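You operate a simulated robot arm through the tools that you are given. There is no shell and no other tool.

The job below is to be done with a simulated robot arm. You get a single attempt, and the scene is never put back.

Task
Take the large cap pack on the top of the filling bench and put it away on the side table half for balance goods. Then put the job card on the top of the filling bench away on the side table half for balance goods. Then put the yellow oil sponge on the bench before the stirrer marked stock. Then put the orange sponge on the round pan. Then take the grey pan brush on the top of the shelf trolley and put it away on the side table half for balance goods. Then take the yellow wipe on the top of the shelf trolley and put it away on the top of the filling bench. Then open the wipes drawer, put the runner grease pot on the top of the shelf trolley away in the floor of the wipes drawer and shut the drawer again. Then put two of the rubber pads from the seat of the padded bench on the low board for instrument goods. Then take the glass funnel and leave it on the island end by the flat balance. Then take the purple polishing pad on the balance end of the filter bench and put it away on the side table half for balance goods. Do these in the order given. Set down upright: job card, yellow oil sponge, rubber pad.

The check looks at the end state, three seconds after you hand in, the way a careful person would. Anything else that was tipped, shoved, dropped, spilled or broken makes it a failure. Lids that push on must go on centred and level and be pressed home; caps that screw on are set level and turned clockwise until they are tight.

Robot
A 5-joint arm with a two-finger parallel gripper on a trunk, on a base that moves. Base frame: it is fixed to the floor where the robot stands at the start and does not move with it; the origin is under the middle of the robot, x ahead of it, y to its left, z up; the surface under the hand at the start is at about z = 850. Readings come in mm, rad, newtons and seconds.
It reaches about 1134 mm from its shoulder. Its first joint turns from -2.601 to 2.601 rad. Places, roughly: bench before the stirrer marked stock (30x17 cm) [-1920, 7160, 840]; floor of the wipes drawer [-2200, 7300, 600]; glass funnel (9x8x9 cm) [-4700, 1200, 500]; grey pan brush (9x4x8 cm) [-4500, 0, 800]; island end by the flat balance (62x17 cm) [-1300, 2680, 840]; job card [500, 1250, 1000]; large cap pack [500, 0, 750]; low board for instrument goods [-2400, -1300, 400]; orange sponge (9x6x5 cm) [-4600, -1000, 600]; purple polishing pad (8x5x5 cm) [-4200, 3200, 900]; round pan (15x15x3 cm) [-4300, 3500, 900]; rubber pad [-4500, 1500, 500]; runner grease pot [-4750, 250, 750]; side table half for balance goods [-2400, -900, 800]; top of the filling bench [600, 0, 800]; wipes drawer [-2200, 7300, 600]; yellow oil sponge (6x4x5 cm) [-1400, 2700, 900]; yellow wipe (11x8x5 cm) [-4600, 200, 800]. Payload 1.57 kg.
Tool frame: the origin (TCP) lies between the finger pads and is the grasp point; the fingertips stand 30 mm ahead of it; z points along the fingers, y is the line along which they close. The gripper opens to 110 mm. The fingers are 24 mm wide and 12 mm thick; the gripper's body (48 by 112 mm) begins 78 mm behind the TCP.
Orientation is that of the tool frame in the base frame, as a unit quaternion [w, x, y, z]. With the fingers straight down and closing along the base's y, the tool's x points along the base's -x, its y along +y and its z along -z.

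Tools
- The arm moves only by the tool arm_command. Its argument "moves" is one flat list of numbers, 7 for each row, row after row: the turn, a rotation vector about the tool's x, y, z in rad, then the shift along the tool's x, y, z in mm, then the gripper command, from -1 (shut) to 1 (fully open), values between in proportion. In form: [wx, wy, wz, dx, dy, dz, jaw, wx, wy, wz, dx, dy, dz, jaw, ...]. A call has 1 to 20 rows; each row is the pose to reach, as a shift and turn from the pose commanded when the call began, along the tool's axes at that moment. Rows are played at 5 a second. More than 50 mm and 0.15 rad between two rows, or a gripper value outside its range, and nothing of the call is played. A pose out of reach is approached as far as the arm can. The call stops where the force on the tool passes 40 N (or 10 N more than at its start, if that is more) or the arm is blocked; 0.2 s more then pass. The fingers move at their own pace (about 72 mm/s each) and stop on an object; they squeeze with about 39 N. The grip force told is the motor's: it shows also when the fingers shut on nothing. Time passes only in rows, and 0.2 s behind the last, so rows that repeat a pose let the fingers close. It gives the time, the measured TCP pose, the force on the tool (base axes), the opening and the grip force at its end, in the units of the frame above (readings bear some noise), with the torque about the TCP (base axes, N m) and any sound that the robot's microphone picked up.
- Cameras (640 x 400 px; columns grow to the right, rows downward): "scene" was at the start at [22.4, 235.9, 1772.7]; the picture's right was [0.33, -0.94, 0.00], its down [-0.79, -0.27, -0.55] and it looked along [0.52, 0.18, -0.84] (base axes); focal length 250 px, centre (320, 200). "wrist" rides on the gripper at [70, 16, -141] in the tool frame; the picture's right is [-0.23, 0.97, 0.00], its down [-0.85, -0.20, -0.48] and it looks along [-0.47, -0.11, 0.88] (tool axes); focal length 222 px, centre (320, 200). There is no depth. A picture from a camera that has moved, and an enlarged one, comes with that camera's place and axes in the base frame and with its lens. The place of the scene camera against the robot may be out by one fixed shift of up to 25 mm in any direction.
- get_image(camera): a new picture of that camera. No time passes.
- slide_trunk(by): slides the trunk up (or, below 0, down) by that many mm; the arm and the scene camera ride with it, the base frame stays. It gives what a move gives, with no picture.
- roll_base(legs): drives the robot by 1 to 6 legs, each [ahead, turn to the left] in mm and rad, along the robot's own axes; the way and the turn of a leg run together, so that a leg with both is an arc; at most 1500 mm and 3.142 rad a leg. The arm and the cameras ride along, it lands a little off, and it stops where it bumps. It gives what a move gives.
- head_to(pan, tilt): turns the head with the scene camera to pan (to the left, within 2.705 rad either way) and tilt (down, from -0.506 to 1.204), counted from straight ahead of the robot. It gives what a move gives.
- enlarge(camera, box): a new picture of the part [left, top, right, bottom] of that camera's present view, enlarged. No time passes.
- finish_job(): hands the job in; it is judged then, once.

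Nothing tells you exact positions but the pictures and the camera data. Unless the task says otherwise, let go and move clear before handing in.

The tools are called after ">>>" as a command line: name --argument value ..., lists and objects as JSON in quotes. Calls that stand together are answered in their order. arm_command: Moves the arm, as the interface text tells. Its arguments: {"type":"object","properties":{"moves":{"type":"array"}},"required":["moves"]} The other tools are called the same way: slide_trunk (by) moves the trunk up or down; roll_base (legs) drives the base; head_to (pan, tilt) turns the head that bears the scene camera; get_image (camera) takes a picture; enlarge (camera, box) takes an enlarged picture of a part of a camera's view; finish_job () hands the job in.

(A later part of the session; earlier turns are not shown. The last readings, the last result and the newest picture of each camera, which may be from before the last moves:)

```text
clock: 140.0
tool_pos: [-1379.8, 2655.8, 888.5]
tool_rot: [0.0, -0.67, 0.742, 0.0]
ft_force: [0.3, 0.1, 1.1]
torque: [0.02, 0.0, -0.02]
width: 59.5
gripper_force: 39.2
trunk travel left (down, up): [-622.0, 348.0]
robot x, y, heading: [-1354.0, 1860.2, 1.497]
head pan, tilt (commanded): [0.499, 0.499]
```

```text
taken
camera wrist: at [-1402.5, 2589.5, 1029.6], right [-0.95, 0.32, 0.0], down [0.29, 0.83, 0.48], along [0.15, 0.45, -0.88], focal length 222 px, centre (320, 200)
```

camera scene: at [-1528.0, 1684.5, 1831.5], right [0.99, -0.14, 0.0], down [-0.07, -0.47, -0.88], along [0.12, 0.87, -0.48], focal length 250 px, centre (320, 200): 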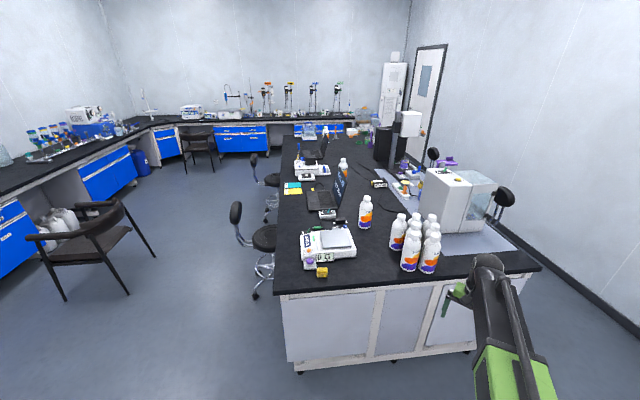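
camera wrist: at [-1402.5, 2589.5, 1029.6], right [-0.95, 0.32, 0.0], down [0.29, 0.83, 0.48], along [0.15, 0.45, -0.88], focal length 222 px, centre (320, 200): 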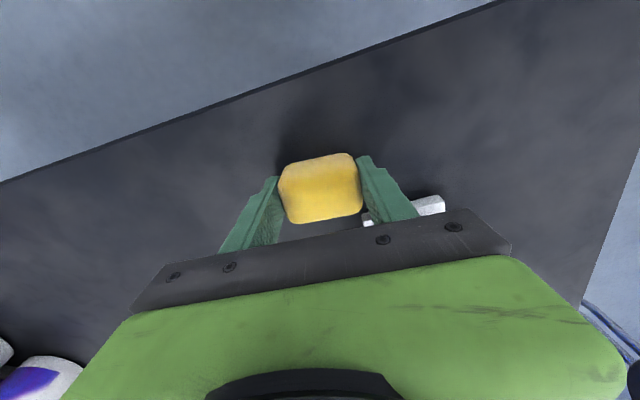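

The sponge is held (59.5 mm). I lift it, back off the island and look at the way along the island's left side toward the stirrer bench.

>>> slide_trunk --by 230

>>> roll_base --legs '[[-420, 0], [0, 0.98]]'

>>> head_to --pan -0.4 --tilt 0.45

>>> get_image --camera "scene"

>>> get_image --camera "wrist"

```text
clock: 142.4
tool_pos: [-1378.8, 2656.4, 1116.6]
tool_rot: [0.0, -0.671, 0.742, 0.001]
ft_force: [-0.2, 0.0, -0.1]
torque: [-0.02, 0.0, 0.04]
width: 59.3
gripper_force: 39.1
trunk travel left (down, up): [-852.0, 118.0]
robot x, y, heading: [-1348.1, 1862.2, 1.492]
head pan, tilt (commanded): [0.499, 0.499]
```

```text
clock: 147.5
tool_pos: [-2061.9, 1863.2, 1116.1]
tool_rot: [0.0, 0.94, -0.342, 0.001]
ft_force: [-0.7, 0.2, -0.9]
torque: [0.0, -0.1, 0.0]
width: 59.2
gripper_force: 39.3
trunk travel left (down, up): [-852.0, 118.0]
robot x, y, heading: [-1397.8, 1425.5, 2.463]
head pan, tilt (commanded): [0.499, 0.499]
```

```text
clock: 148.7
tool_pos: [-2058.9, 1863.3, 1119.0]
tool_rot: [0.0, 0.94, -0.341, 0.0]
ft_force: [-0.5, 0.4, -0.2]
torque: [-0.03, 0.01, -0.03]
width: 59.1
gripper_force: 38.5
trunk travel left (down, up): [-852.0, 118.0]
robot x, y, heading: [-1399.3, 1421.7, 2.465]
head pan, tilt (commanded): [-0.4, 0.45]
```

```text
taken
camera scene: at [-1511.3, 1347.1, 1843.9], right [0.88, 0.47, 0.0], down [0.21, -0.38, -0.9], along [-0.43, 0.79, -0.44], focal length 250 px, centre (320, 200)
```

scene: 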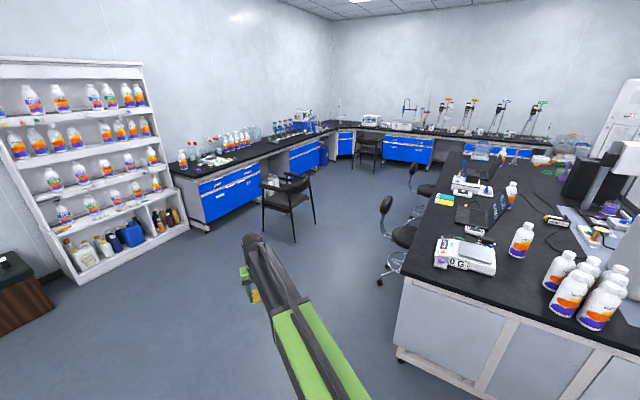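

```text
taken
camera wrist: at [-2015.4, 1807.1, 1259.4], right [-0.8, -0.6, 0.0], down [-0.53, 0.7, 0.48], along [-0.29, 0.38, -0.88], focal length 222 px, centre (320, 200)
```

wrist: 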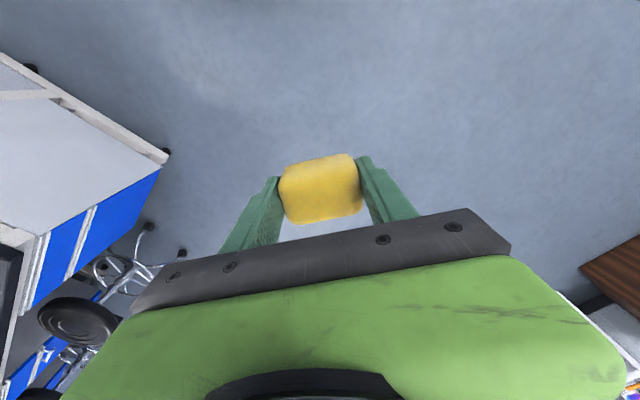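

The corridor between the chairs (x≈-2990) and the stools (x≈-1955) is about a metre wide; I take its middle at x≈-2475 in steps.

>>> roll_base --legs '[[0, -0.06], [1450, 0], [0, -0.833]]'

>>> head_to --pan 0.0 --tilt 0.5

>>> get_image --camera "scene"

```text
clock: 158.4
tool_pos: [-2576.9, 3180.7, 1118.8]
tool_rot: [0.0, 0.712, -0.702, 0.0]
ft_force: [-0.8, -0.5, -0.5]
torque: [0.02, -0.09, -0.01]
width: 59.0
gripper_force: 38.6
trunk travel left (down, up): [-852.0, 118.0]
robot x, y, heading: [-2461.3, 2392.5, 1.608]
head pan, tilt (commanded): [-0.4, 0.45]
```

```text
clock: 159.3
tool_pos: [-2573.9, 3180.6, 1118.1]
tool_rot: [0.0, 0.712, -0.702, 0.0]
ft_force: [0.6, -1.0, -0.3]
torque: [-0.02, 0.01, 0.0]
width: 59.1
gripper_force: 39.3
trunk travel left (down, up): [-852.0, 118.0]
robot x, y, heading: [-2462.9, 2392.0, 1.61]
head pan, tilt (commanded): [0.0, 0.499]
```

```text
taken
camera scene: at [-2632.4, 2434.3, 1839.5], right [1.0, 0.04, 0.0], down [0.02, -0.48, -0.88], along [-0.03, 0.88, -0.48], focal length 250 px, centre (320, 200)
```

scene: 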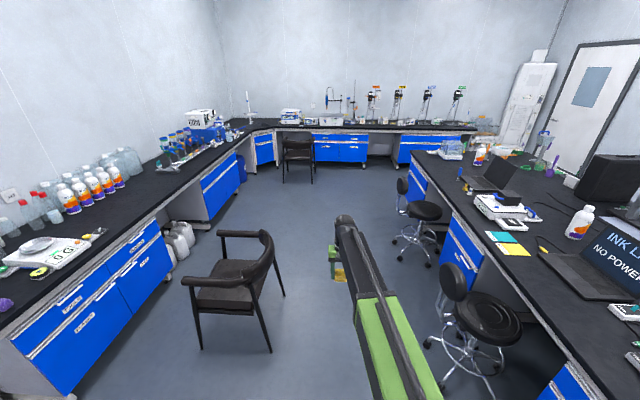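

>>> roll_base --legs '[[0, -0.04], [1500, 0]]'

>>> roll_base --legs '[[1500, 0]]'

>>> get_image --camera "scene"

```text
clock: 167.1
tool_pos: [-2522.7, 4677.8, 1118.1]
tool_rot: [0.0, -0.692, 0.722, 0.0]
ft_force: [-0.1, 0.6, -1.0]
torque: [-0.02, 0.01, 0.03]
width: 59.1
gripper_force: 38.6
trunk travel left (down, up): [-852.0, 118.0]
robot x, y, heading: [-2455.4, 3884.5, 1.553]
head pan, tilt (commanded): [0.0, 0.499]
```

```text
clock: 174.5
tool_pos: [-2468.3, 6180.7, 1117.7]
tool_rot: [-0.001, -0.685, 0.729, 0.0]
ft_force: [0.3, 0.0, -0.6]
torque: [-0.02, 0.02, 0.0]
width: 59.1
gripper_force: 39.5
trunk travel left (down, up): [-852.0, 118.0]
robot x, y, heading: [-2412.7, 5386.8, 1.537]
head pan, tilt (commanded): [0.0, 0.499]
```

```text
taken
camera scene: at [-2582.6, 5442.6, 1839.5], right [1.0, -0.04, 0.0], down [-0.02, -0.48, -0.88], along [0.03, 0.88, -0.48], focal length 250 px, centre (320, 200)
```

scene: 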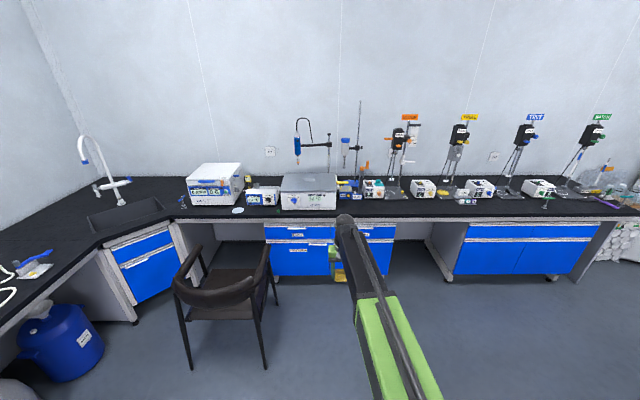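

>>> enlarge --camera "scene" --box '[330, 100, 490, 220]'

>>> enlarge --camera "scene" --box '[260, 215, 400, 285]'

```text
3.33 times, centred on (410, 160) of scene
camera zoom: at [-2582.6, 5442.6, 1839.5], right [1.0, -0.04, 0.0], down [-0.02, -0.48, -0.88], along [0.03, 0.88, -0.48], focal length 834 px, centre (20, 333)
```

zoom: 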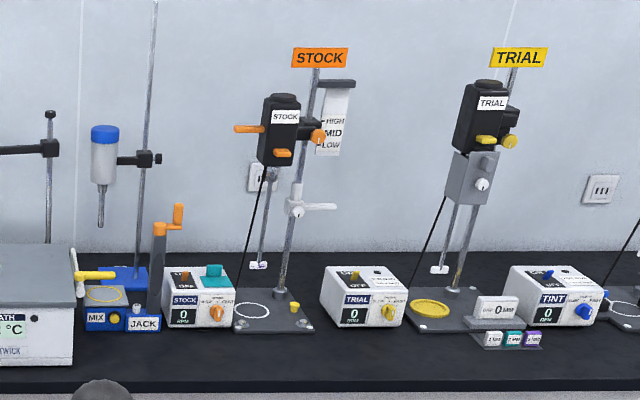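

```text
4.57 times, centred on (330, 250) of scene
camera zoom: at [-2582.6, 5442.6, 1839.5], right [1.0, -0.04, 0.0], down [-0.02, -0.48, -0.88], along [0.03, 0.88, -0.48], focal length 1143 px, centre (274, -29)
```

zoom: 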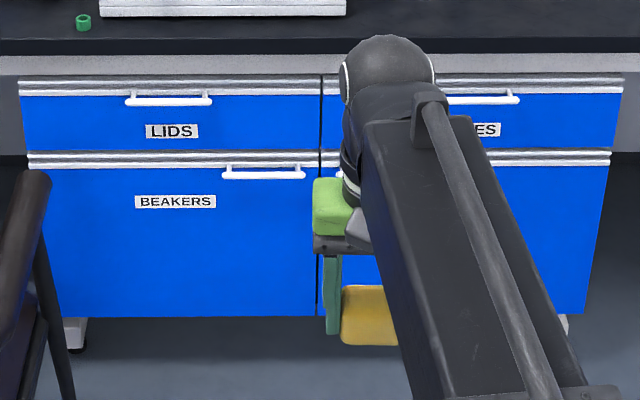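

The STOCK stirrer (orange sign) is right of centre; the bench before it is free, around (-1920, 7150). I drive there, keeping the arm away from the stirrers until I face the bench.

>>> roll_base --legs '[[0, -0.72], [840, 0], [0, 0.754]]'

>>> head_to --pan 0.0 --tilt 0.7

>>> get_image --camera "scene"

```text
clock: 182.9
tool_pos: [-1908.6, 6792.2, 1117.7]
tool_rot: [0.001, -0.693, 0.72, 0.0]
ft_force: [0.1, -0.1, -0.6]
torque: [-0.02, -0.03, -0.01]
width: 59.1
gripper_force: 38.7
trunk travel left (down, up): [-852.0, 118.0]
robot x, y, heading: [-1851.6, 5995.1, 1.549]
head pan, tilt (commanded): [0.0, 0.499]
```

```text
clock: 183.7
tool_pos: [-1907.0, 6791.0, 1117.9]
tool_rot: [0.0, -0.693, 0.721, 0.0]
ft_force: [-0.2, -0.1, -1.2]
torque: [-0.01, -0.05, -0.01]
width: 59.3
gripper_force: 39.3
trunk travel left (down, up): [-852.0, 118.0]
robot x, y, heading: [-1859.7, 6001.1, 1.548]
head pan, tilt (commanded): [0.0, 0.7]
```

```text
taken
camera scene: at [-2022.3, 6044.1, 1821.7], right [1.0, -0.02, 0.0], down [-0.01, -0.64, -0.77], along [0.02, 0.77, -0.64], focal length 250 px, centre (320, 200)
```

scene: 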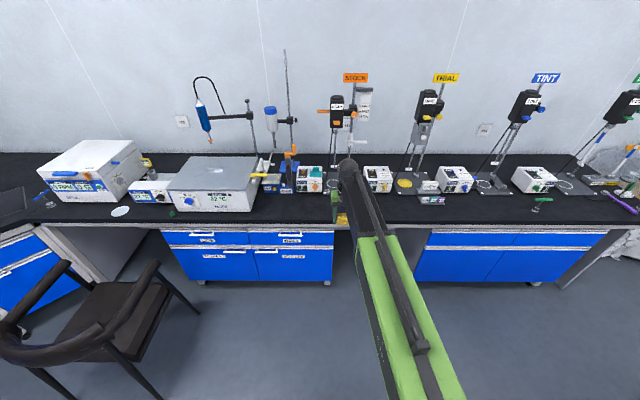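

>>> slide_trunk --by -120

>>> roll_base --legs '[[340, 0]]'

>>> get_image --camera "wrist"

>>> get_image --camera "scene"

```text
clock: 185.2
tool_pos: [-1905.5, 6791.0, 998.2]
tool_rot: [0.0, -0.693, 0.721, 0.0]
ft_force: [-0.1, -0.1, 0.1]
torque: [0.05, 0.01, -0.04]
width: 59.2
gripper_force: 39.3
trunk travel left (down, up): [-732.0, 238.0]
robot x, y, heading: [-1853.1, 5999.1, 1.546]
head pan, tilt (commanded): [0.0, 0.7]
```

```text
clock: 187.3
tool_pos: [-1900.6, 7127.5, 997.1]
tool_rot: [0.0, -0.693, 0.721, -0.001]
ft_force: [1.1, -0.1, -0.9]
torque: [-0.01, 0.01, 0.0]
width: 59.3
gripper_force: 38.8
trunk travel left (down, up): [-732.0, 238.0]
robot x, y, heading: [-1844.7, 6335.8, 1.546]
head pan, tilt (commanded): [0.0, 0.7]
```

```text
taken
camera wrist: at [-1918.2, 7058.9, 1139.1], right [-0.96, 0.26, 0.0], down [0.23, 0.85, 0.48], along [0.13, 0.46, -0.88], focal length 222 px, centre (320, 200)
```

wrist: 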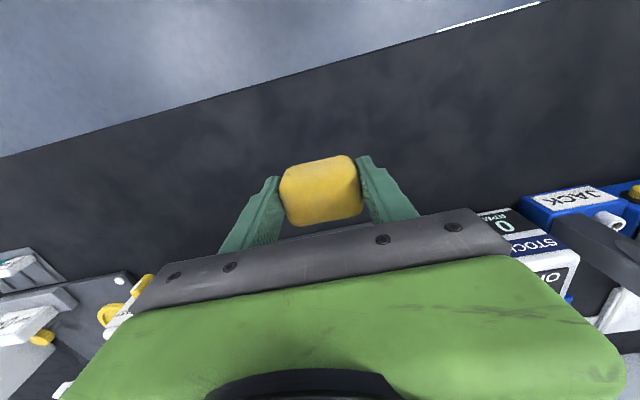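

```text
taken
camera scene: at [-2013.9, 6380.8, 1701.7], right [1.0, -0.02, 0.0], down [-0.01, -0.64, -0.76], along [0.02, 0.76, -0.64], focal length 250 px, centre (320, 200)
```

scene: 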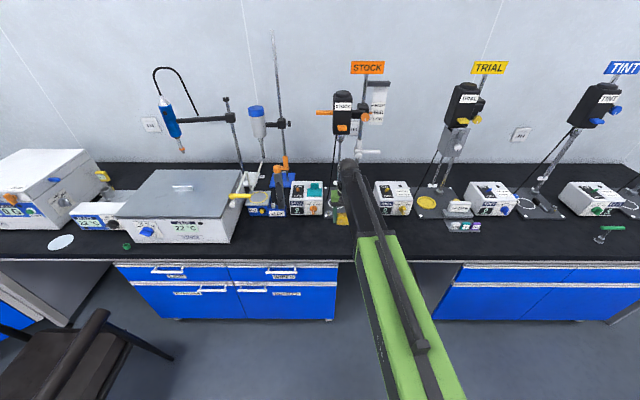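

The sponge hangs over the free strip in front of the STOCK stirrer. I lower it stepwise until it touches.

>>> slide_trunk --by -102

>>> slide_trunk --by -4

>>> slide_trunk --by -2

```text
clock: 188.7
tool_pos: [-1900.5, 7126.3, 897.0]
tool_rot: [0.0, -0.693, 0.721, 0.0]
ft_force: [-0.3, 0.4, -0.4]
torque: [0.02, -0.01, -0.01]
width: 59.3
gripper_force: 38.8
trunk travel left (down, up): [-630.0, 340.0]
robot x, y, heading: [-1846.3, 6333.3, 1.55]
head pan, tilt (commanded): [0.0, 0.7]
```

```text
clock: 189.2
tool_pos: [-1899.9, 7125.7, 893.0]
tool_rot: [-0.001, -0.693, 0.72, 0.0]
ft_force: [-0.9, 0.6, -1.5]
torque: [-0.03, -0.03, 0.0]
width: 59.3
gripper_force: 39.0
trunk travel left (down, up): [-626.0, 344.0]
robot x, y, heading: [-1842.9, 6334.6, 1.547]
head pan, tilt (commanded): [0.0, 0.7]
```

```text
clock: 189.8
tool_pos: [-1900.2, 7127.0, 891.2]
tool_rot: [0.0, -0.694, 0.72, 0.0]
ft_force: [-0.2, 0.0, -0.7]
torque: [0.0, 0.0, -0.03]
width: 59.1
gripper_force: 39.0
trunk travel left (down, up): [-624.0, 346.0]
robot x, y, heading: [-1846.1, 6336.4, 1.551]
head pan, tilt (commanded): [0.0, 0.7]
```

>>> slide_trunk --by -2

>>> slide_trunk --by -1

```text
clock: 190.3
tool_pos: [-1899.2, 7125.7, 888.9]
tool_rot: [0.0, -0.693, 0.721, 0.001]
ft_force: [0.1, 0.2, 1.5]
torque: [0.01, -0.03, -0.06]
width: 59.1
gripper_force: 39.3
trunk travel left (down, up): [-622.0, 348.0]
robot x, y, heading: [-1847.8, 6336.2, 1.546]
head pan, tilt (commanded): [0.0, 0.7]
```

```text
clock: 190.8
tool_pos: [-1900.1, 7126.5, 888.6]
tool_rot: [-0.001, -0.694, 0.72, 0.001]
ft_force: [-0.7, 5.1, 16.5]
torque: [0.19, -0.13, 0.02]
width: 59.1
gripper_force: 39.3
trunk travel left (down, up): [-621.0, 349.0]
robot x, y, heading: [-1849.4, 6332.8, 1.547]
head pan, tilt (commanded): [0.0, 0.7]
```

Touching. I ease the pressure and release.

>>> slide_trunk --by 1

>>> arm_command --moves '[0, 0, 0, 0, 0, 0, 0.3, 0, 0, 0, 0, 0, 0, 0.6, 0, 0, 0, 0, 0, 0, 0.6]'

>>> slide_trunk --by 110

>>> get_image --camera "wrist"

```text
clock: 191.3
tool_pos: [-1900.8, 7125.8, 889.7]
tool_rot: [0.0, -0.693, 0.721, 0.0]
ft_force: [0.0, 0.2, 4.2]
torque: [0.07, -0.08, 0.02]
width: 59.1
gripper_force: 39.0
trunk travel left (down, up): [-622.0, 348.0]
robot x, y, heading: [-1844.2, 6334.9, 1.548]
head pan, tilt (commanded): [0.0, 0.7]
```

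```text
clock: 192.1
tool_pos: [-1898.9, 7126.4, 889.4]
tool_rot: [-0.001, -0.693, 0.721, -0.001]
ft_force: [0.8, 0.3, 0.4]
torque: [0.0, 0.02, -0.01]
width: 87.8
gripper_force: 0.0
trunk travel left (down, up): [-622.0, 348.0]
robot x, y, heading: [-1842.0, 6333.0, 1.546]
head pan, tilt (commanded): [0.0, 0.7]
```

```text
clock: 193.5
tool_pos: [-1899.9, 7126.8, 999.4]
tool_rot: [0.0, -0.694, 0.72, 0.0]
ft_force: [1.7, -0.2, 0.0]
torque: [0.02, -0.03, 0.0]
width: 88.0
gripper_force: 0.1
trunk travel left (down, up): [-732.0, 238.0]
robot x, y, heading: [-1844.1, 6334.1, 1.549]
head pan, tilt (commanded): [0.0, 0.7]
```

```text
taken
camera wrist: at [-1918.2, 7058.3, 1139.5], right [-0.96, 0.26, 0.0], down [0.23, 0.85, 0.48], along [0.13, 0.46, -0.88], focal length 222 px, centre (320, 200)
```

wrist: 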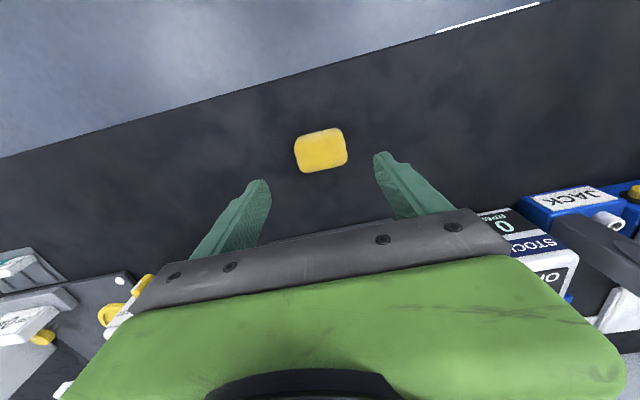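

The sponge stands upright before the STOCK stirrer. While here, I read the drawer labels for later.

>>> enlarge --camera "scene" --box '[110, 255, 350, 325]'

>>> enlarge --camera "scene" --box '[220, 255, 340, 325]'

```text
2.67 times, centred on (230, 290) of scene
camera zoom: at [-2013.9, 6379.8, 1701.7], right [1.0, -0.02, 0.0], down [-0.01, -0.64, -0.76], along [0.02, 0.76, -0.64], focal length 667 px, centre (560, -40)
```

zoom: 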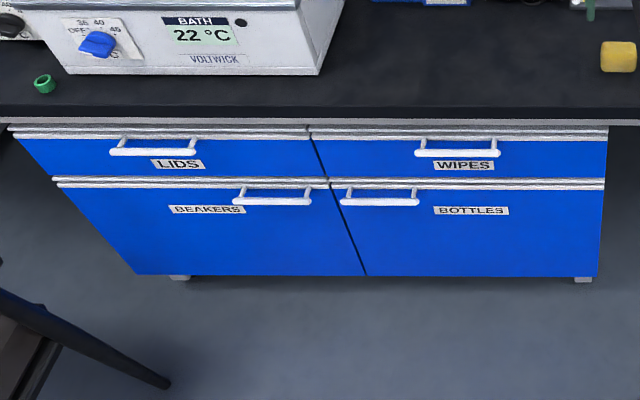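

```text
5.33 times, centred on (280, 290) of scene
camera zoom: at [-2013.9, 6379.8, 1701.7], right [1.0, -0.02, 0.0], down [-0.01, -0.64, -0.76], along [0.02, 0.76, -0.64], focal length 1334 px, centre (533, -280)
```

zoom: 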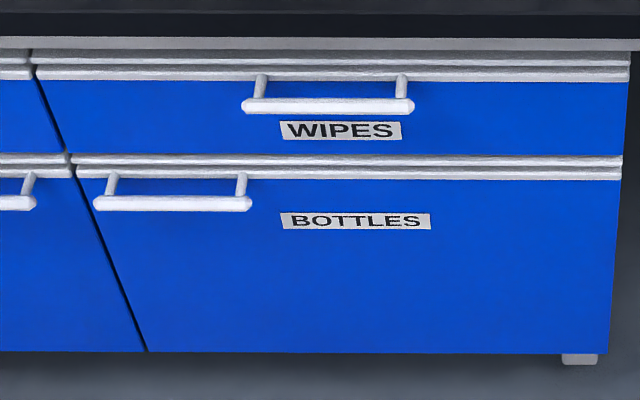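

The WIPES drawer is the top right one of this cabinet. Now for the orange sponge on the shelf near (-4600, -1000): I back out and return through the corridor.

>>> slide_trunk --by 110

>>> roll_base --legs '[[-310, 0], [0, 2.39], [870, 0]]'

```text
clock: 194.9
tool_pos: [-1898.4, 7127.1, 1108.6]
tool_rot: [0.0, -0.693, 0.721, -0.001]
ft_force: [0.0, 0.1, 0.3]
torque: [0.0, 0.0, -0.03]
width: 88.0
gripper_force: 0.1
trunk travel left (down, up): [-842.0, 128.0]
robot x, y, heading: [-1845.4, 6335.9, 1.547]
head pan, tilt (commanded): [0.0, 0.7]
```

```text
clock: 206.9
tool_pos: [-2891.9, 4737.7, 1108.9]
tool_rot: [0.001, 0.914, 0.405, 0.0]
ft_force: [-1.1, 0.7, 0.0]
torque: [-0.01, -0.04, 0.0]
width: 87.9
gripper_force: 0.1
trunk travel left (down, up): [-842.0, 128.0]
robot x, y, heading: [-2422.1, 5380.5, -2.297]
head pan, tilt (commanded): [0.0, 0.7]
```

>>> roll_base --legs '[[0, 0.71], [1500, 0]]'

>>> roll_base --legs '[[1500, 0]]'

```text
clock: 216.2
tool_pos: [-2411.3, 3097.5, 1108.6]
tool_rot: [0.0, 0.723, 0.691, 0.0]
ft_force: [-0.8, -0.8, -0.8]
torque: [0.03, -0.01, -0.05]
width: 88.2
gripper_force: 0.0
trunk travel left (down, up): [-842.0, 128.0]
robot x, y, heading: [-2459.7, 3891.6, -1.605]
head pan, tilt (commanded): [0.0, 0.7]
```

```text
clock: 223.7
tool_pos: [-2457.6, 1601.6, 1108.8]
tool_rot: [-0.001, 0.72, 0.694, -0.001]
ft_force: [0.3, -0.6, 1.3]
torque: [-0.01, 0.0, -0.01]
width: 88.0
gripper_force: 0.0
trunk travel left (down, up): [-842.0, 128.0]
robot x, y, heading: [-2507.8, 2395.3, -1.6]
head pan, tilt (commanded): [0.0, 0.7]
```

>>> roll_base --legs '[[0, -0.34], [1450, 0]]'

>>> head_to --pan -0.7 --tilt 0.45

>>> get_image --camera "scene"

>>> head_to --pan 0.0 --tilt 0.45

>>> get_image --camera "scene"

```text
clock: 231.9
tool_pos: [-3239.3, 264.2, 1108.4]
tool_rot: [0.0, 0.825, 0.565, 0.001]
ft_force: [0.5, -0.9, -0.1]
torque: [-0.02, 0.01, 0.01]
width: 88.0
gripper_force: 0.0
trunk travel left (down, up): [-842.0, 128.0]
robot x, y, heading: [-3034.3, 1032.7, -1.932]
head pan, tilt (commanded): [0.0, 0.7]
```

```text
clock: 233.0
tool_pos: [-3238.7, 264.2, 1108.7]
tool_rot: [-0.001, 0.825, 0.565, 0.001]
ft_force: [-1.4, 0.1, -0.4]
torque: [-0.01, 0.0, -0.03]
width: 88.2
gripper_force: 0.1
trunk travel left (down, up): [-842.0, 128.0]
robot x, y, heading: [-3029.8, 1030.0, -1.929]
head pan, tilt (commanded): [-0.7, 0.45]
```

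```text
taken
camera scene: at [-2936.1, 970.0, 1833.9], right [-0.49, 0.87, 0.0], down [0.38, 0.21, -0.9], along [-0.78, -0.44, -0.44], focal length 250 px, centre (320, 200)
```

scene: 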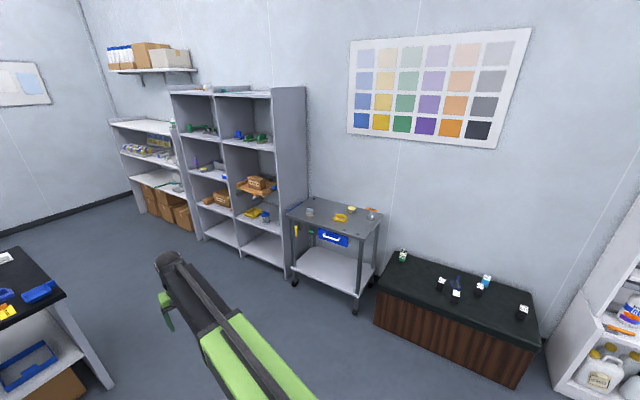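

```text
clock: 234.1
tool_pos: [-3240.8, 264.0, 1109.3]
tool_rot: [0.0, 0.825, 0.565, 0.0]
ft_force: [-0.1, -0.4, 0.8]
torque: [0.01, -0.02, -0.02]
width: 88.1
gripper_force: 0.0
trunk travel left (down, up): [-842.0, 128.0]
robot x, y, heading: [-3031.7, 1031.9, -1.929]
head pan, tilt (commanded): [0.0, 0.45]
```

```text
taken
camera scene: at [-2888.4, 929.0, 1834.0], right [-0.94, 0.35, 0.0], down [0.15, 0.41, -0.9], along [-0.32, -0.84, -0.44], focal length 250 px, centre (320, 200)
```

scene: 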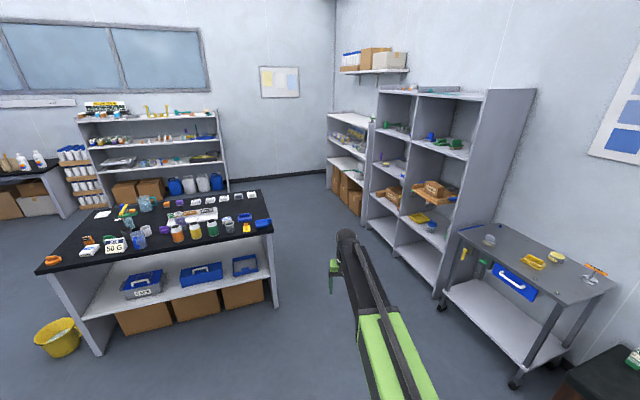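

>>> enlarge --camera "scene" --box '[360, 90, 500, 290]'

>>> enlarge --camera "scene" --box '[440, 210, 640, 320]'

>>> enlarge --camera "scene" --box '[365, 170, 465, 250]'

```text
2.00 times, centred on (430, 190) of scene
camera zoom: at [-2888.4, 929.0, 1834.0], right [-0.94, 0.35, 0.0], down [0.15, 0.41, -0.9], along [-0.32, -0.84, -0.44], focal length 500 px, centre (100, 220)
```

zoom: 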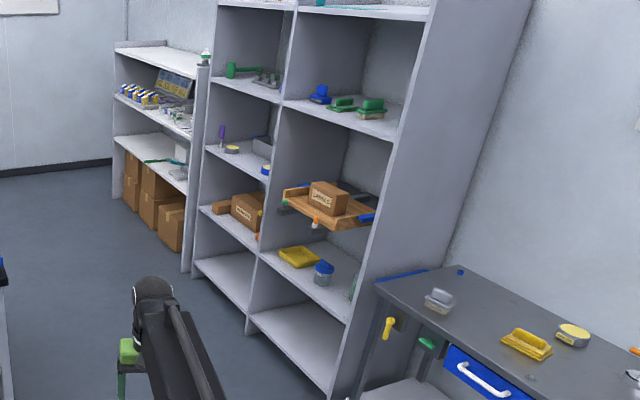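

```text
3.20 times, centred on (540, 265) of scene
camera zoom: at [-2888.4, 929.0, 1834.0], right [-0.94, 0.35, 0.0], down [0.15, 0.41, -0.9], along [-0.32, -0.84, -0.44], focal length 800 px, centre (-384, -8)
```

zoom: 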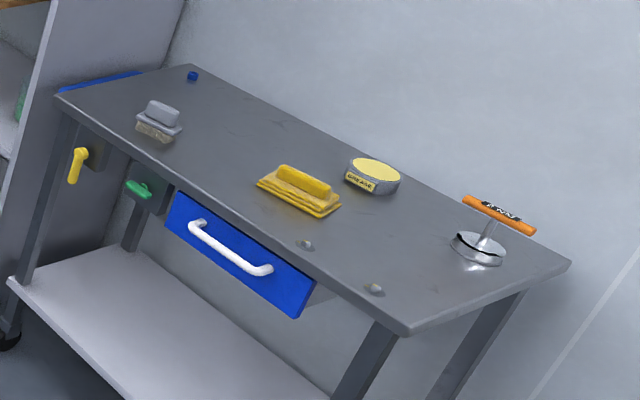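

```text
5.00 times, centred on (415, 210) of scene
camera zoom: at [-2888.4, 929.0, 1834.0], right [-0.94, 0.35, 0.0], down [0.15, 0.41, -0.9], along [-0.32, -0.84, -0.44], focal length 1250 px, centre (-155, 150)
```

zoom: 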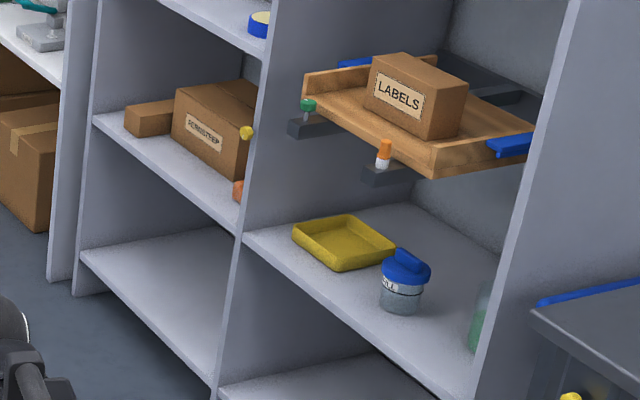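

The orange sponge peeks out in the left bay of the tall shelf (shelf at z≈600), and the trolley holds the brush, yellow wipe and grease pot. First I retract the arm for safer turning near the shelves.

>>> arm_command --moves '[0, 0, 0, 45, 0, 0, 1, 0, 0, 0, 90, 0, 0, 1, 0, 0, 0, 135, 0, 0, 1, 0, 0, 0, 180, 0, 0, 1, 0, 0, 0, 180, 0, 0, 1]'

>>> get_image --camera "scene"

```text
clock: 235.3
tool_pos: [-3175.4, 432.3, 1108.7]
tool_rot: [0.0, 0.824, 0.566, 0.001]
ft_force: [0.1, 0.2, -0.8]
torque: [-0.02, 0.03, -0.02]
width: 110.0
gripper_force: 0.0
trunk travel left (down, up): [-842.0, 128.0]
robot x, y, heading: [-3031.7, 1031.0, -1.929]
head pan, tilt (commanded): [0.0, 0.45]
```

```text
taken
camera scene: at [-2888.5, 928.6, 1833.9], right [-0.94, 0.35, 0.0], down [0.15, 0.41, -0.9], along [-0.32, -0.84, -0.44], focal length 250 px, centre (320, 200)
```

scene: 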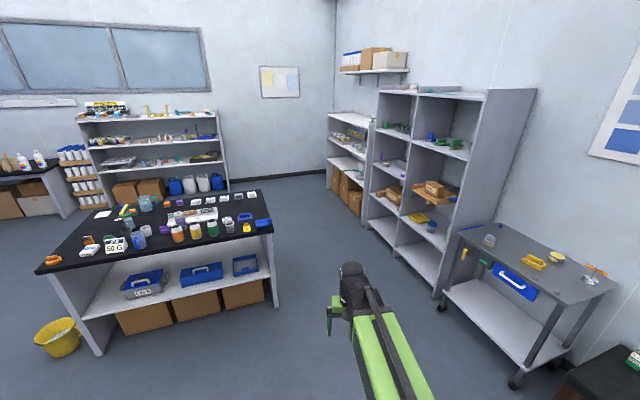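

>>> roll_base --legs '[[0, 0.042], [1000, 0], [1085, 0]]'

>>> roll_base --legs '[[0, -1.254]]'

>>> head_to --pan 0.0 --tilt 0.6

>>> get_image --camera "scene"

>>> get_image --camera "wrist"

```text
clock: 246.1
tool_pos: [-3834.2, -1568.4, 1108.4]
tool_rot: [-0.001, 0.818, 0.575, -0.001]
ft_force: [0.3, -0.7, 0.3]
torque: [0.02, 0.02, 0.01]
width: 109.7
gripper_force: 0.1
trunk travel left (down, up): [-842.0, 128.0]
robot x, y, heading: [-3702.7, -968.5, -1.914]
head pan, tilt (commanded): [0.0, 0.45]
```

```text
clock: 249.6
tool_pos: [-4314.1, -1041.0, 1108.2]
tool_rot: [0.001, 1.0, -0.005, 0.001]
ft_force: [-0.5, 0.0, 0.0]
torque: [-0.01, -0.04, 0.0]
width: 110.2
gripper_force: 0.1
trunk travel left (down, up): [-842.0, 128.0]
robot x, y, heading: [-3700.4, -937.8, -3.132]
head pan, tilt (commanded): [0.0, 0.45]
```

```text
clock: 250.3
tool_pos: [-4313.0, -1041.2, 1107.8]
tool_rot: [0.001, 1.0, -0.005, 0.0]
ft_force: [0.6, 0.3, 0.3]
torque: [-0.01, 0.02, 0.0]
width: 109.9
gripper_force: 0.0
trunk travel left (down, up): [-842.0, 128.0]
robot x, y, heading: [-3702.4, -938.9, -3.135]
head pan, tilt (commanded): [0.0, 0.6]
```

```text
taken
camera scene: at [-3743.9, -1105.3, 1820.6], right [-0.01, 1.0, 0.0], down [0.56, 0.0, -0.83], along [-0.83, -0.01, -0.56], focal length 250 px, centre (320, 200)
```

scene: 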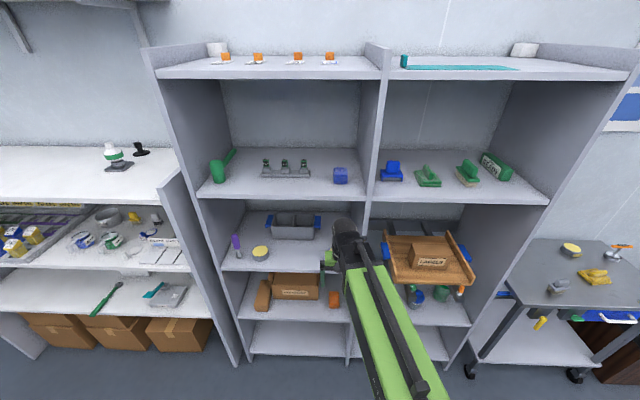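

```text
taken
camera wrist: at [-4243.9, -1057.1, 1249.6], right [-0.24, -0.97, 0.0], down [-0.85, 0.21, 0.48], along [-0.46, 0.11, -0.88], focal length 222 px, centre (320, 200)
```

wrist: 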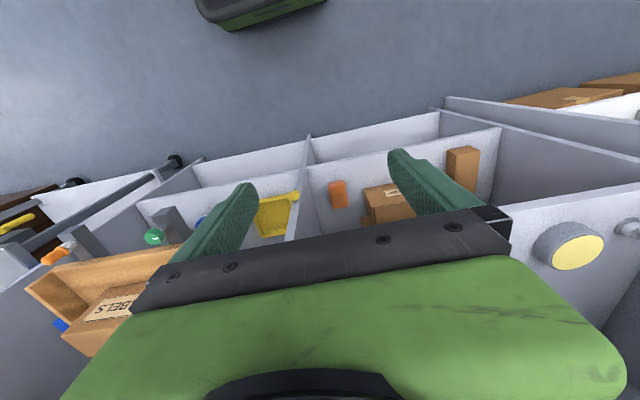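

>>> enlarge --camera "scene" --box '[220, 200, 380, 340]'

>>> enlarge --camera "wrist" --box '[260, 110, 500, 250]'

```text
2.86 times, centred on (300, 270) of scene
camera zoom: at [-3743.9, -1105.3, 1820.6], right [-0.01, 1.0, 0.0], down [0.56, 0.0, -0.83], along [-0.83, -0.01, -0.56], focal length 714 px, centre (377, 0)
```

zoom: 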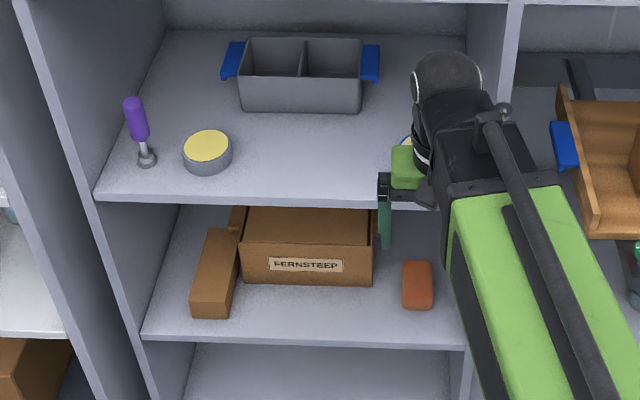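

```text
2.67 times, centred on (380, 180) of wrist
camera zoom: at [-4243.9, -1057.1, 1249.6], right [-0.24, -0.97, 0.0], down [-0.85, 0.21, 0.48], along [-0.46, 0.11, -0.88], focal length 592 px, centre (160, 253)
```

zoom: 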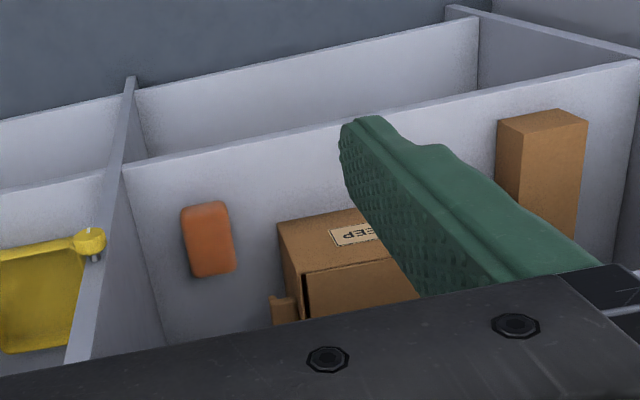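

The orange sponge lies lengthwise in the bay on the shelf at z≈600, about 90 mm behind its front edge, centred near (-4562, -1037), between a cardboard box and the divider. I lower the hand in front of the shelf and look again.

>>> slide_trunk --by -400

>>> get_image --camera "wrist"

>>> get_image --camera "scene"

```text
clock: 254.1
tool_pos: [-4314.1, -1041.7, 709.5]
tool_rot: [0.0, 1.0, -0.006, 0.0]
ft_force: [-0.4, 0.3, -0.9]
torque: [-0.01, -0.03, 0.01]
width: 109.9
gripper_force: 0.0
trunk travel left (down, up): [-442.0, 528.0]
robot x, y, heading: [-3703.8, -938.6, -3.132]
head pan, tilt (commanded): [0.0, 0.6]
```

```text
taken
camera wrist: at [-4244.0, -1058.5, 849.6], right [-0.24, -0.97, 0.0], down [-0.85, 0.21, 0.48], along [-0.46, 0.11, -0.88], focal length 222 px, centre (320, 200)
```

wrist: 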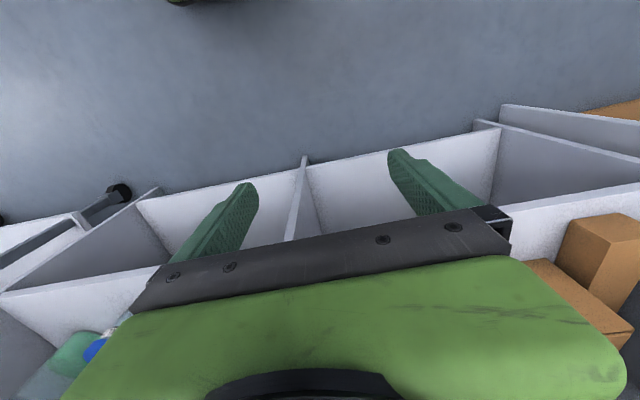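

```text
taken
camera scene: at [-3743.9, -1106.6, 1420.4], right [-0.01, 1.0, 0.0], down [0.56, 0.01, -0.83], along [-0.83, -0.01, -0.56], focal length 250 px, centre (320, 200)
```

scene: 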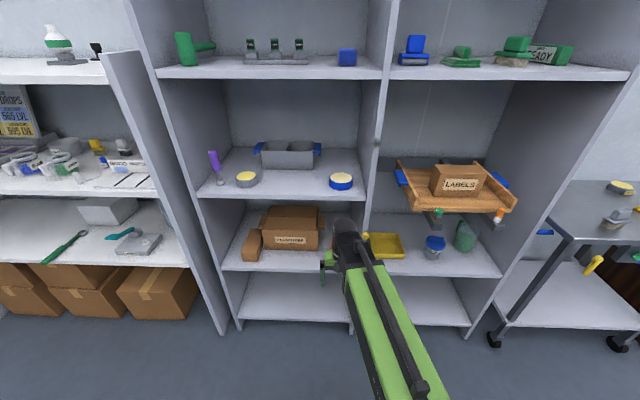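

>>> enlarge --camera "scene" --box '[210, 150, 410, 330]'

>>> head_to --pan 0.15 --tilt 0.35

>>> get_image --camera "scene"

```text
2.22 times, centred on (310, 240) of scene
camera zoom: at [-3743.9, -1106.6, 1420.4], right [-0.01, 1.0, 0.0], down [0.56, 0.01, -0.83], along [-0.83, -0.01, -0.56], focal length 556 px, centre (342, 111)
```

zoom: 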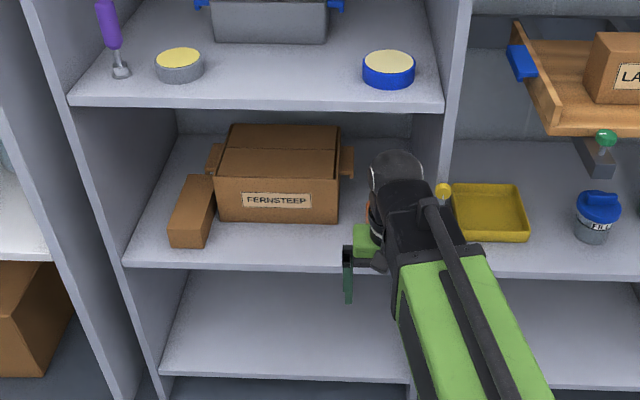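

```text
clock: 254.9
tool_pos: [-4313.9, -1042.6, 708.8]
tool_rot: [0.0, 1.0, -0.005, 0.001]
ft_force: [0.5, -0.7, 0.9]
torque: [0.0, 0.02, 0.01]
width: 110.1
gripper_force: 0.2
trunk travel left (down, up): [-442.0, 528.0]
robot x, y, heading: [-3701.2, -937.3, -3.132]
head pan, tilt (commanded): [0.15, 0.351]
```

```text
taken
camera scene: at [-3747.4, -1120.5, 1443.1], right [-0.16, 0.99, 0.0], down [0.34, 0.05, -0.94], along [-0.93, -0.15, -0.34], focal length 250 px, centre (320, 200)
```

scene: 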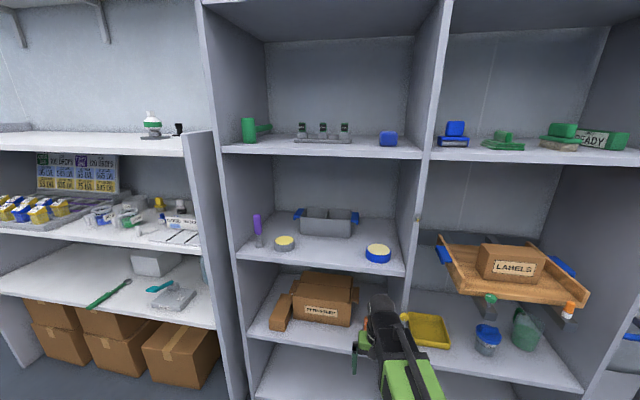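

By comparing the two wrist heights, the shelf is at z≈545 and its front edge at x≈-4492; the sponge is at about (-4590, -1034). I lower to straddling height and look along.

>>> slide_trunk --by -112

>>> get_image --camera "wrist"

>>> head_to --pan 0.0 --tilt 0.35

>>> get_image --camera "scene"

```text
clock: 256.3
tool_pos: [-4313.4, -1042.5, 596.6]
tool_rot: [0.0, 1.0, -0.005, 0.0]
ft_force: [0.6, 0.5, -0.7]
torque: [-0.02, 0.05, -0.02]
width: 110.1
gripper_force: 0.1
trunk travel left (down, up): [-330.0, 640.0]
robot x, y, heading: [-3704.6, -938.9, -3.131]
head pan, tilt (commanded): [0.15, 0.351]
```

```text
taken
camera wrist: at [-4244.0, -1058.4, 737.6], right [-0.24, -0.97, 0.0], down [-0.85, 0.21, 0.48], along [-0.46, 0.11, -0.88], focal length 222 px, centre (320, 200)
```

wrist: 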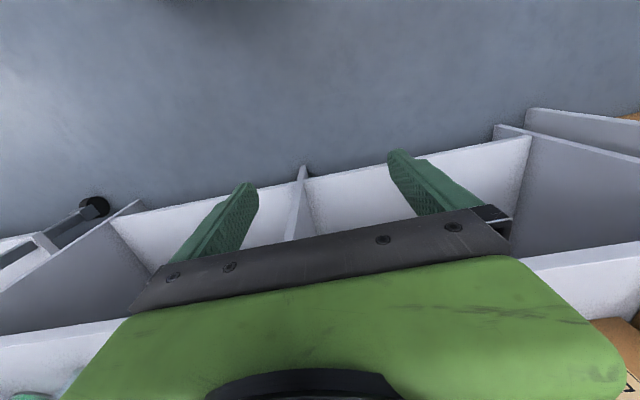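

```text
clock: 257.0
tool_pos: [-4313.8, -1042.4, 597.2]
tool_rot: [0.001, 1.0, -0.006, 0.0]
ft_force: [0.5, 0.5, 0.8]
torque: [-0.01, 0.02, -0.03]
width: 110.1
gripper_force: 0.1
trunk travel left (down, up): [-330.0, 640.0]
robot x, y, heading: [-3703.1, -937.9, -3.131]
head pan, tilt (commanded): [0.0, 0.351]
```

```text
taken
camera scene: at [-3748.6, -1106.7, 1331.2], right [-0.01, 1.0, 0.0], down [0.34, 0.0, -0.94], along [-0.94, -0.01, -0.34], focal length 250 px, centre (320, 200)
```

scene: 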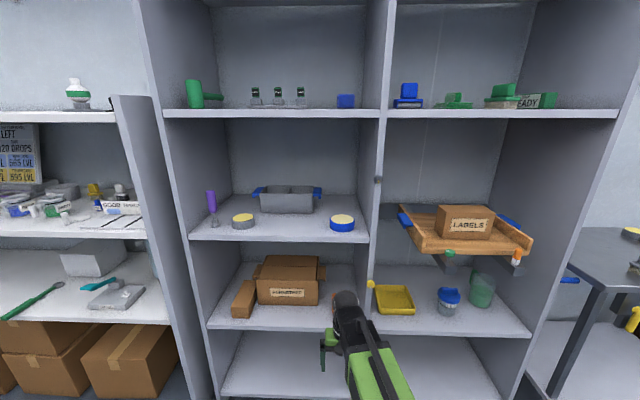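

The upper shelf's underside is at about z≈920, giving room for the arm. I slide the open fingers in around the sponge, first most of the way.

>>> arm_command --moves '[0, 0, 0.02, -40, -1, 0, 0.7, 0, 0, 0.04, -80, -1, 0, 0.7, 0, 0, 0.06, -120, -2, 0, 0.7, 0, 0, 0.085, -160, -2, 0, 0.7, 0, 0, 0.085, -200, -3, 0, 0.7, 0, 0, 0.085, -200, -3, 0, 0.7]'

>>> get_image --camera "wrist"

>>> get_image --camera "scene"

```text
clock: 258.4
tool_pos: [-4513.6, -1037.0, 596.3]
tool_rot: [0.0, 0.999, -0.048, 0.0]
ft_force: [1.0, 0.0, 0.3]
torque: [-0.02, 0.0, -0.02]
width: 93.6
gripper_force: 0.0
trunk travel left (down, up): [-330.0, 640.0]
robot x, y, heading: [-3701.9, -939.5, -3.13]
head pan, tilt (commanded): [0.0, 0.351]
```

```text
taken
camera wrist: at [-4445.0, -1059.3, 737.5], right [-0.32, -0.95, 0.0], down [-0.83, 0.28, 0.48], along [-0.45, 0.15, -0.88], focal length 222 px, centre (320, 200)
```

wrist: 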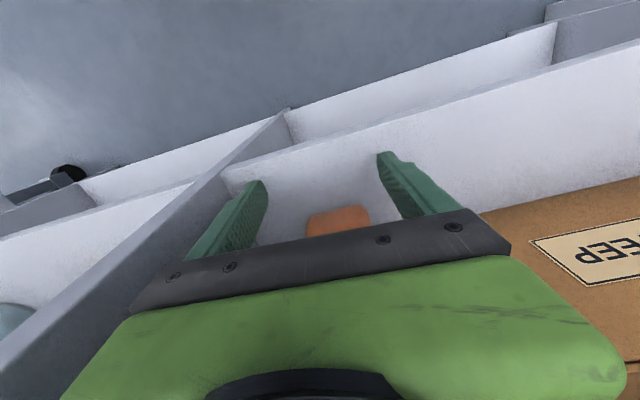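

```text
taken
camera scene: at [-3748.8, -1106.7, 1331.2], right [-0.01, 1.0, 0.0], down [0.34, 0.0, -0.94], along [-0.94, -0.01, -0.34], focal length 250 px, centre (320, 200)
```

scene: 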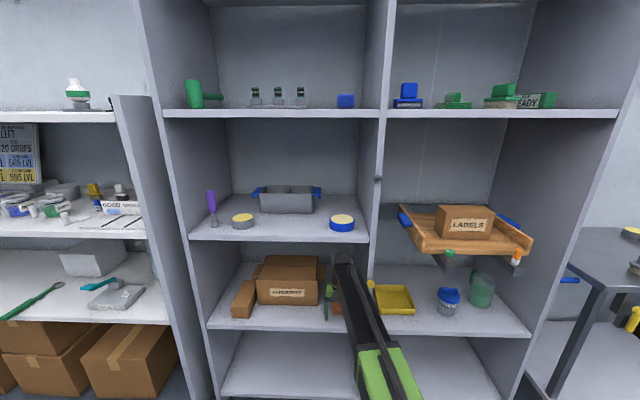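

The sponge's front edge is 49 mm ahead of the tool, offset 6 mm to one side. I shift by 6 mm and go in further.

>>> arm_command --moves '[0, 0, 0, -5, 6, 0, 0.7, 0, 0, 0, -40, 6, 0, 0.7, 0, 0, 0, -78, 6, 0, 0.7, 0, 0, 0, -78, 6, 0, 0.7]'

>>> get_image --camera "wrist"

>>> get_image --camera "scene"

```text
clock: 259.4
tool_pos: [-4593.8, -1034.6, 597.3]
tool_rot: [0.0, 0.999, -0.048, 0.0]
ft_force: [-0.3, 1.1, 0.4]
torque: [0.0, 0.03, -0.01]
width: 93.5
gripper_force: 0.1
trunk travel left (down, up): [-330.0, 640.0]
robot x, y, heading: [-3702.1, -936.7, -3.132]
head pan, tilt (commanded): [0.0, 0.351]
```

```text
taken
camera wrist: at [-4524.6, -1056.8, 737.4], right [-0.32, -0.95, 0.0], down [-0.83, 0.28, 0.48], along [-0.45, 0.15, -0.88], focal length 222 px, centre (320, 200)
```

wrist: 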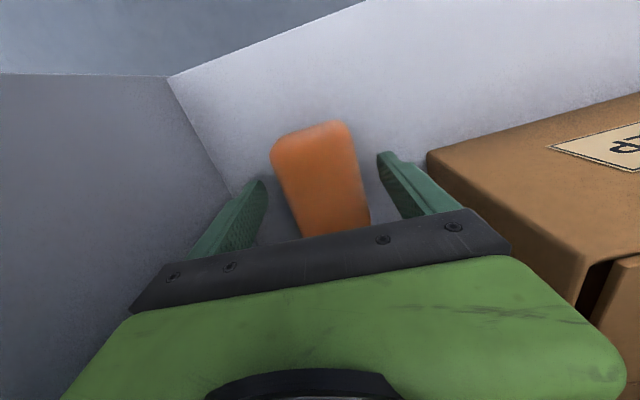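

```text
taken
camera scene: at [-3748.8, -1106.7, 1331.2], right [-0.01, 1.0, 0.0], down [0.34, 0.0, -0.94], along [-0.94, -0.01, -0.34], focal length 250 px, centre (320, 200)
```

scene: 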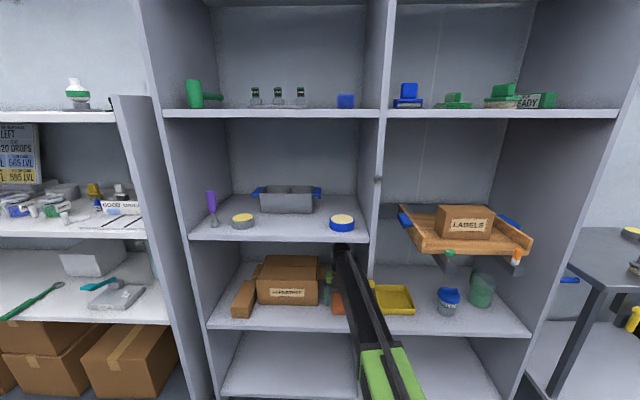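

The sponge is between the fingers. I shift 4 mm, lower 8 mm, and close.

>>> arm_command --moves '[0, 0, 0, 0, 4, 0, 0.7, 0, 0, 0, 0, 4, 0, 0.7]'

>>> slide_trunk --by -8

>>> arm_command --moves '[0, 0, 0, 0, 0, 0, 0.3, 0, 0, 0, 0, 0, 0, -1, 0, 0, 0, 0, 0, 0, -1, 0, 0, 0, 0, 0, 0, -1, 0, 0, 0, 0, 0, 0, -1]'

>>> get_image --camera "wrist"

```text
clock: 260.0
tool_pos: [-4592.3, -1039.1, 596.8]
tool_rot: [0.0, 0.999, -0.049, 0.0]
ft_force: [-0.5, 0.4, 0.6]
torque: [0.01, 0.0, -0.02]
width: 93.7
gripper_force: 0.1
trunk travel left (down, up): [-330.0, 640.0]
robot x, y, heading: [-3697.1, -941.2, -3.133]
head pan, tilt (commanded): [0.0, 0.351]
```

```text
clock: 260.6
tool_pos: [-4592.8, -1039.4, 588.0]
tool_rot: [0.0, 0.999, -0.048, 0.0]
ft_force: [-0.4, -0.2, 0.1]
torque: [0.0, -0.03, -0.02]
width: 93.4
gripper_force: 0.0
trunk travel left (down, up): [-322.0, 648.0]
robot x, y, heading: [-3702.0, -938.4, -3.129]
head pan, tilt (commanded): [0.0, 0.351]
```

```text
clock: 261.8
tool_pos: [-4593.0, -1038.7, 588.2]
tool_rot: [-0.001, 0.999, -0.049, 0.0]
ft_force: [-0.5, -0.5, 0.5]
torque: [0.03, -0.05, 0.03]
width: 60.1
gripper_force: 39.0
trunk travel left (down, up): [-322.0, 648.0]
robot x, y, heading: [-3698.9, -937.1, -3.133]
head pan, tilt (commanded): [0.0, 0.351]
```

```text
taken
camera wrist: at [-4524.7, -1060.8, 729.6], right [-0.32, -0.95, 0.0], down [-0.83, 0.28, 0.48], along [-0.45, 0.15, -0.88], focal length 222 px, centre (320, 200)
```

wrist: 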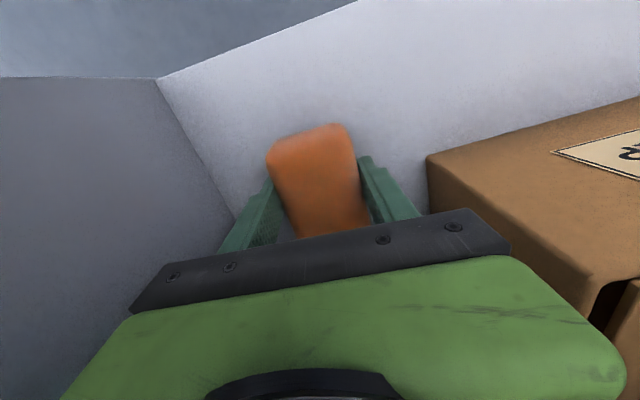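

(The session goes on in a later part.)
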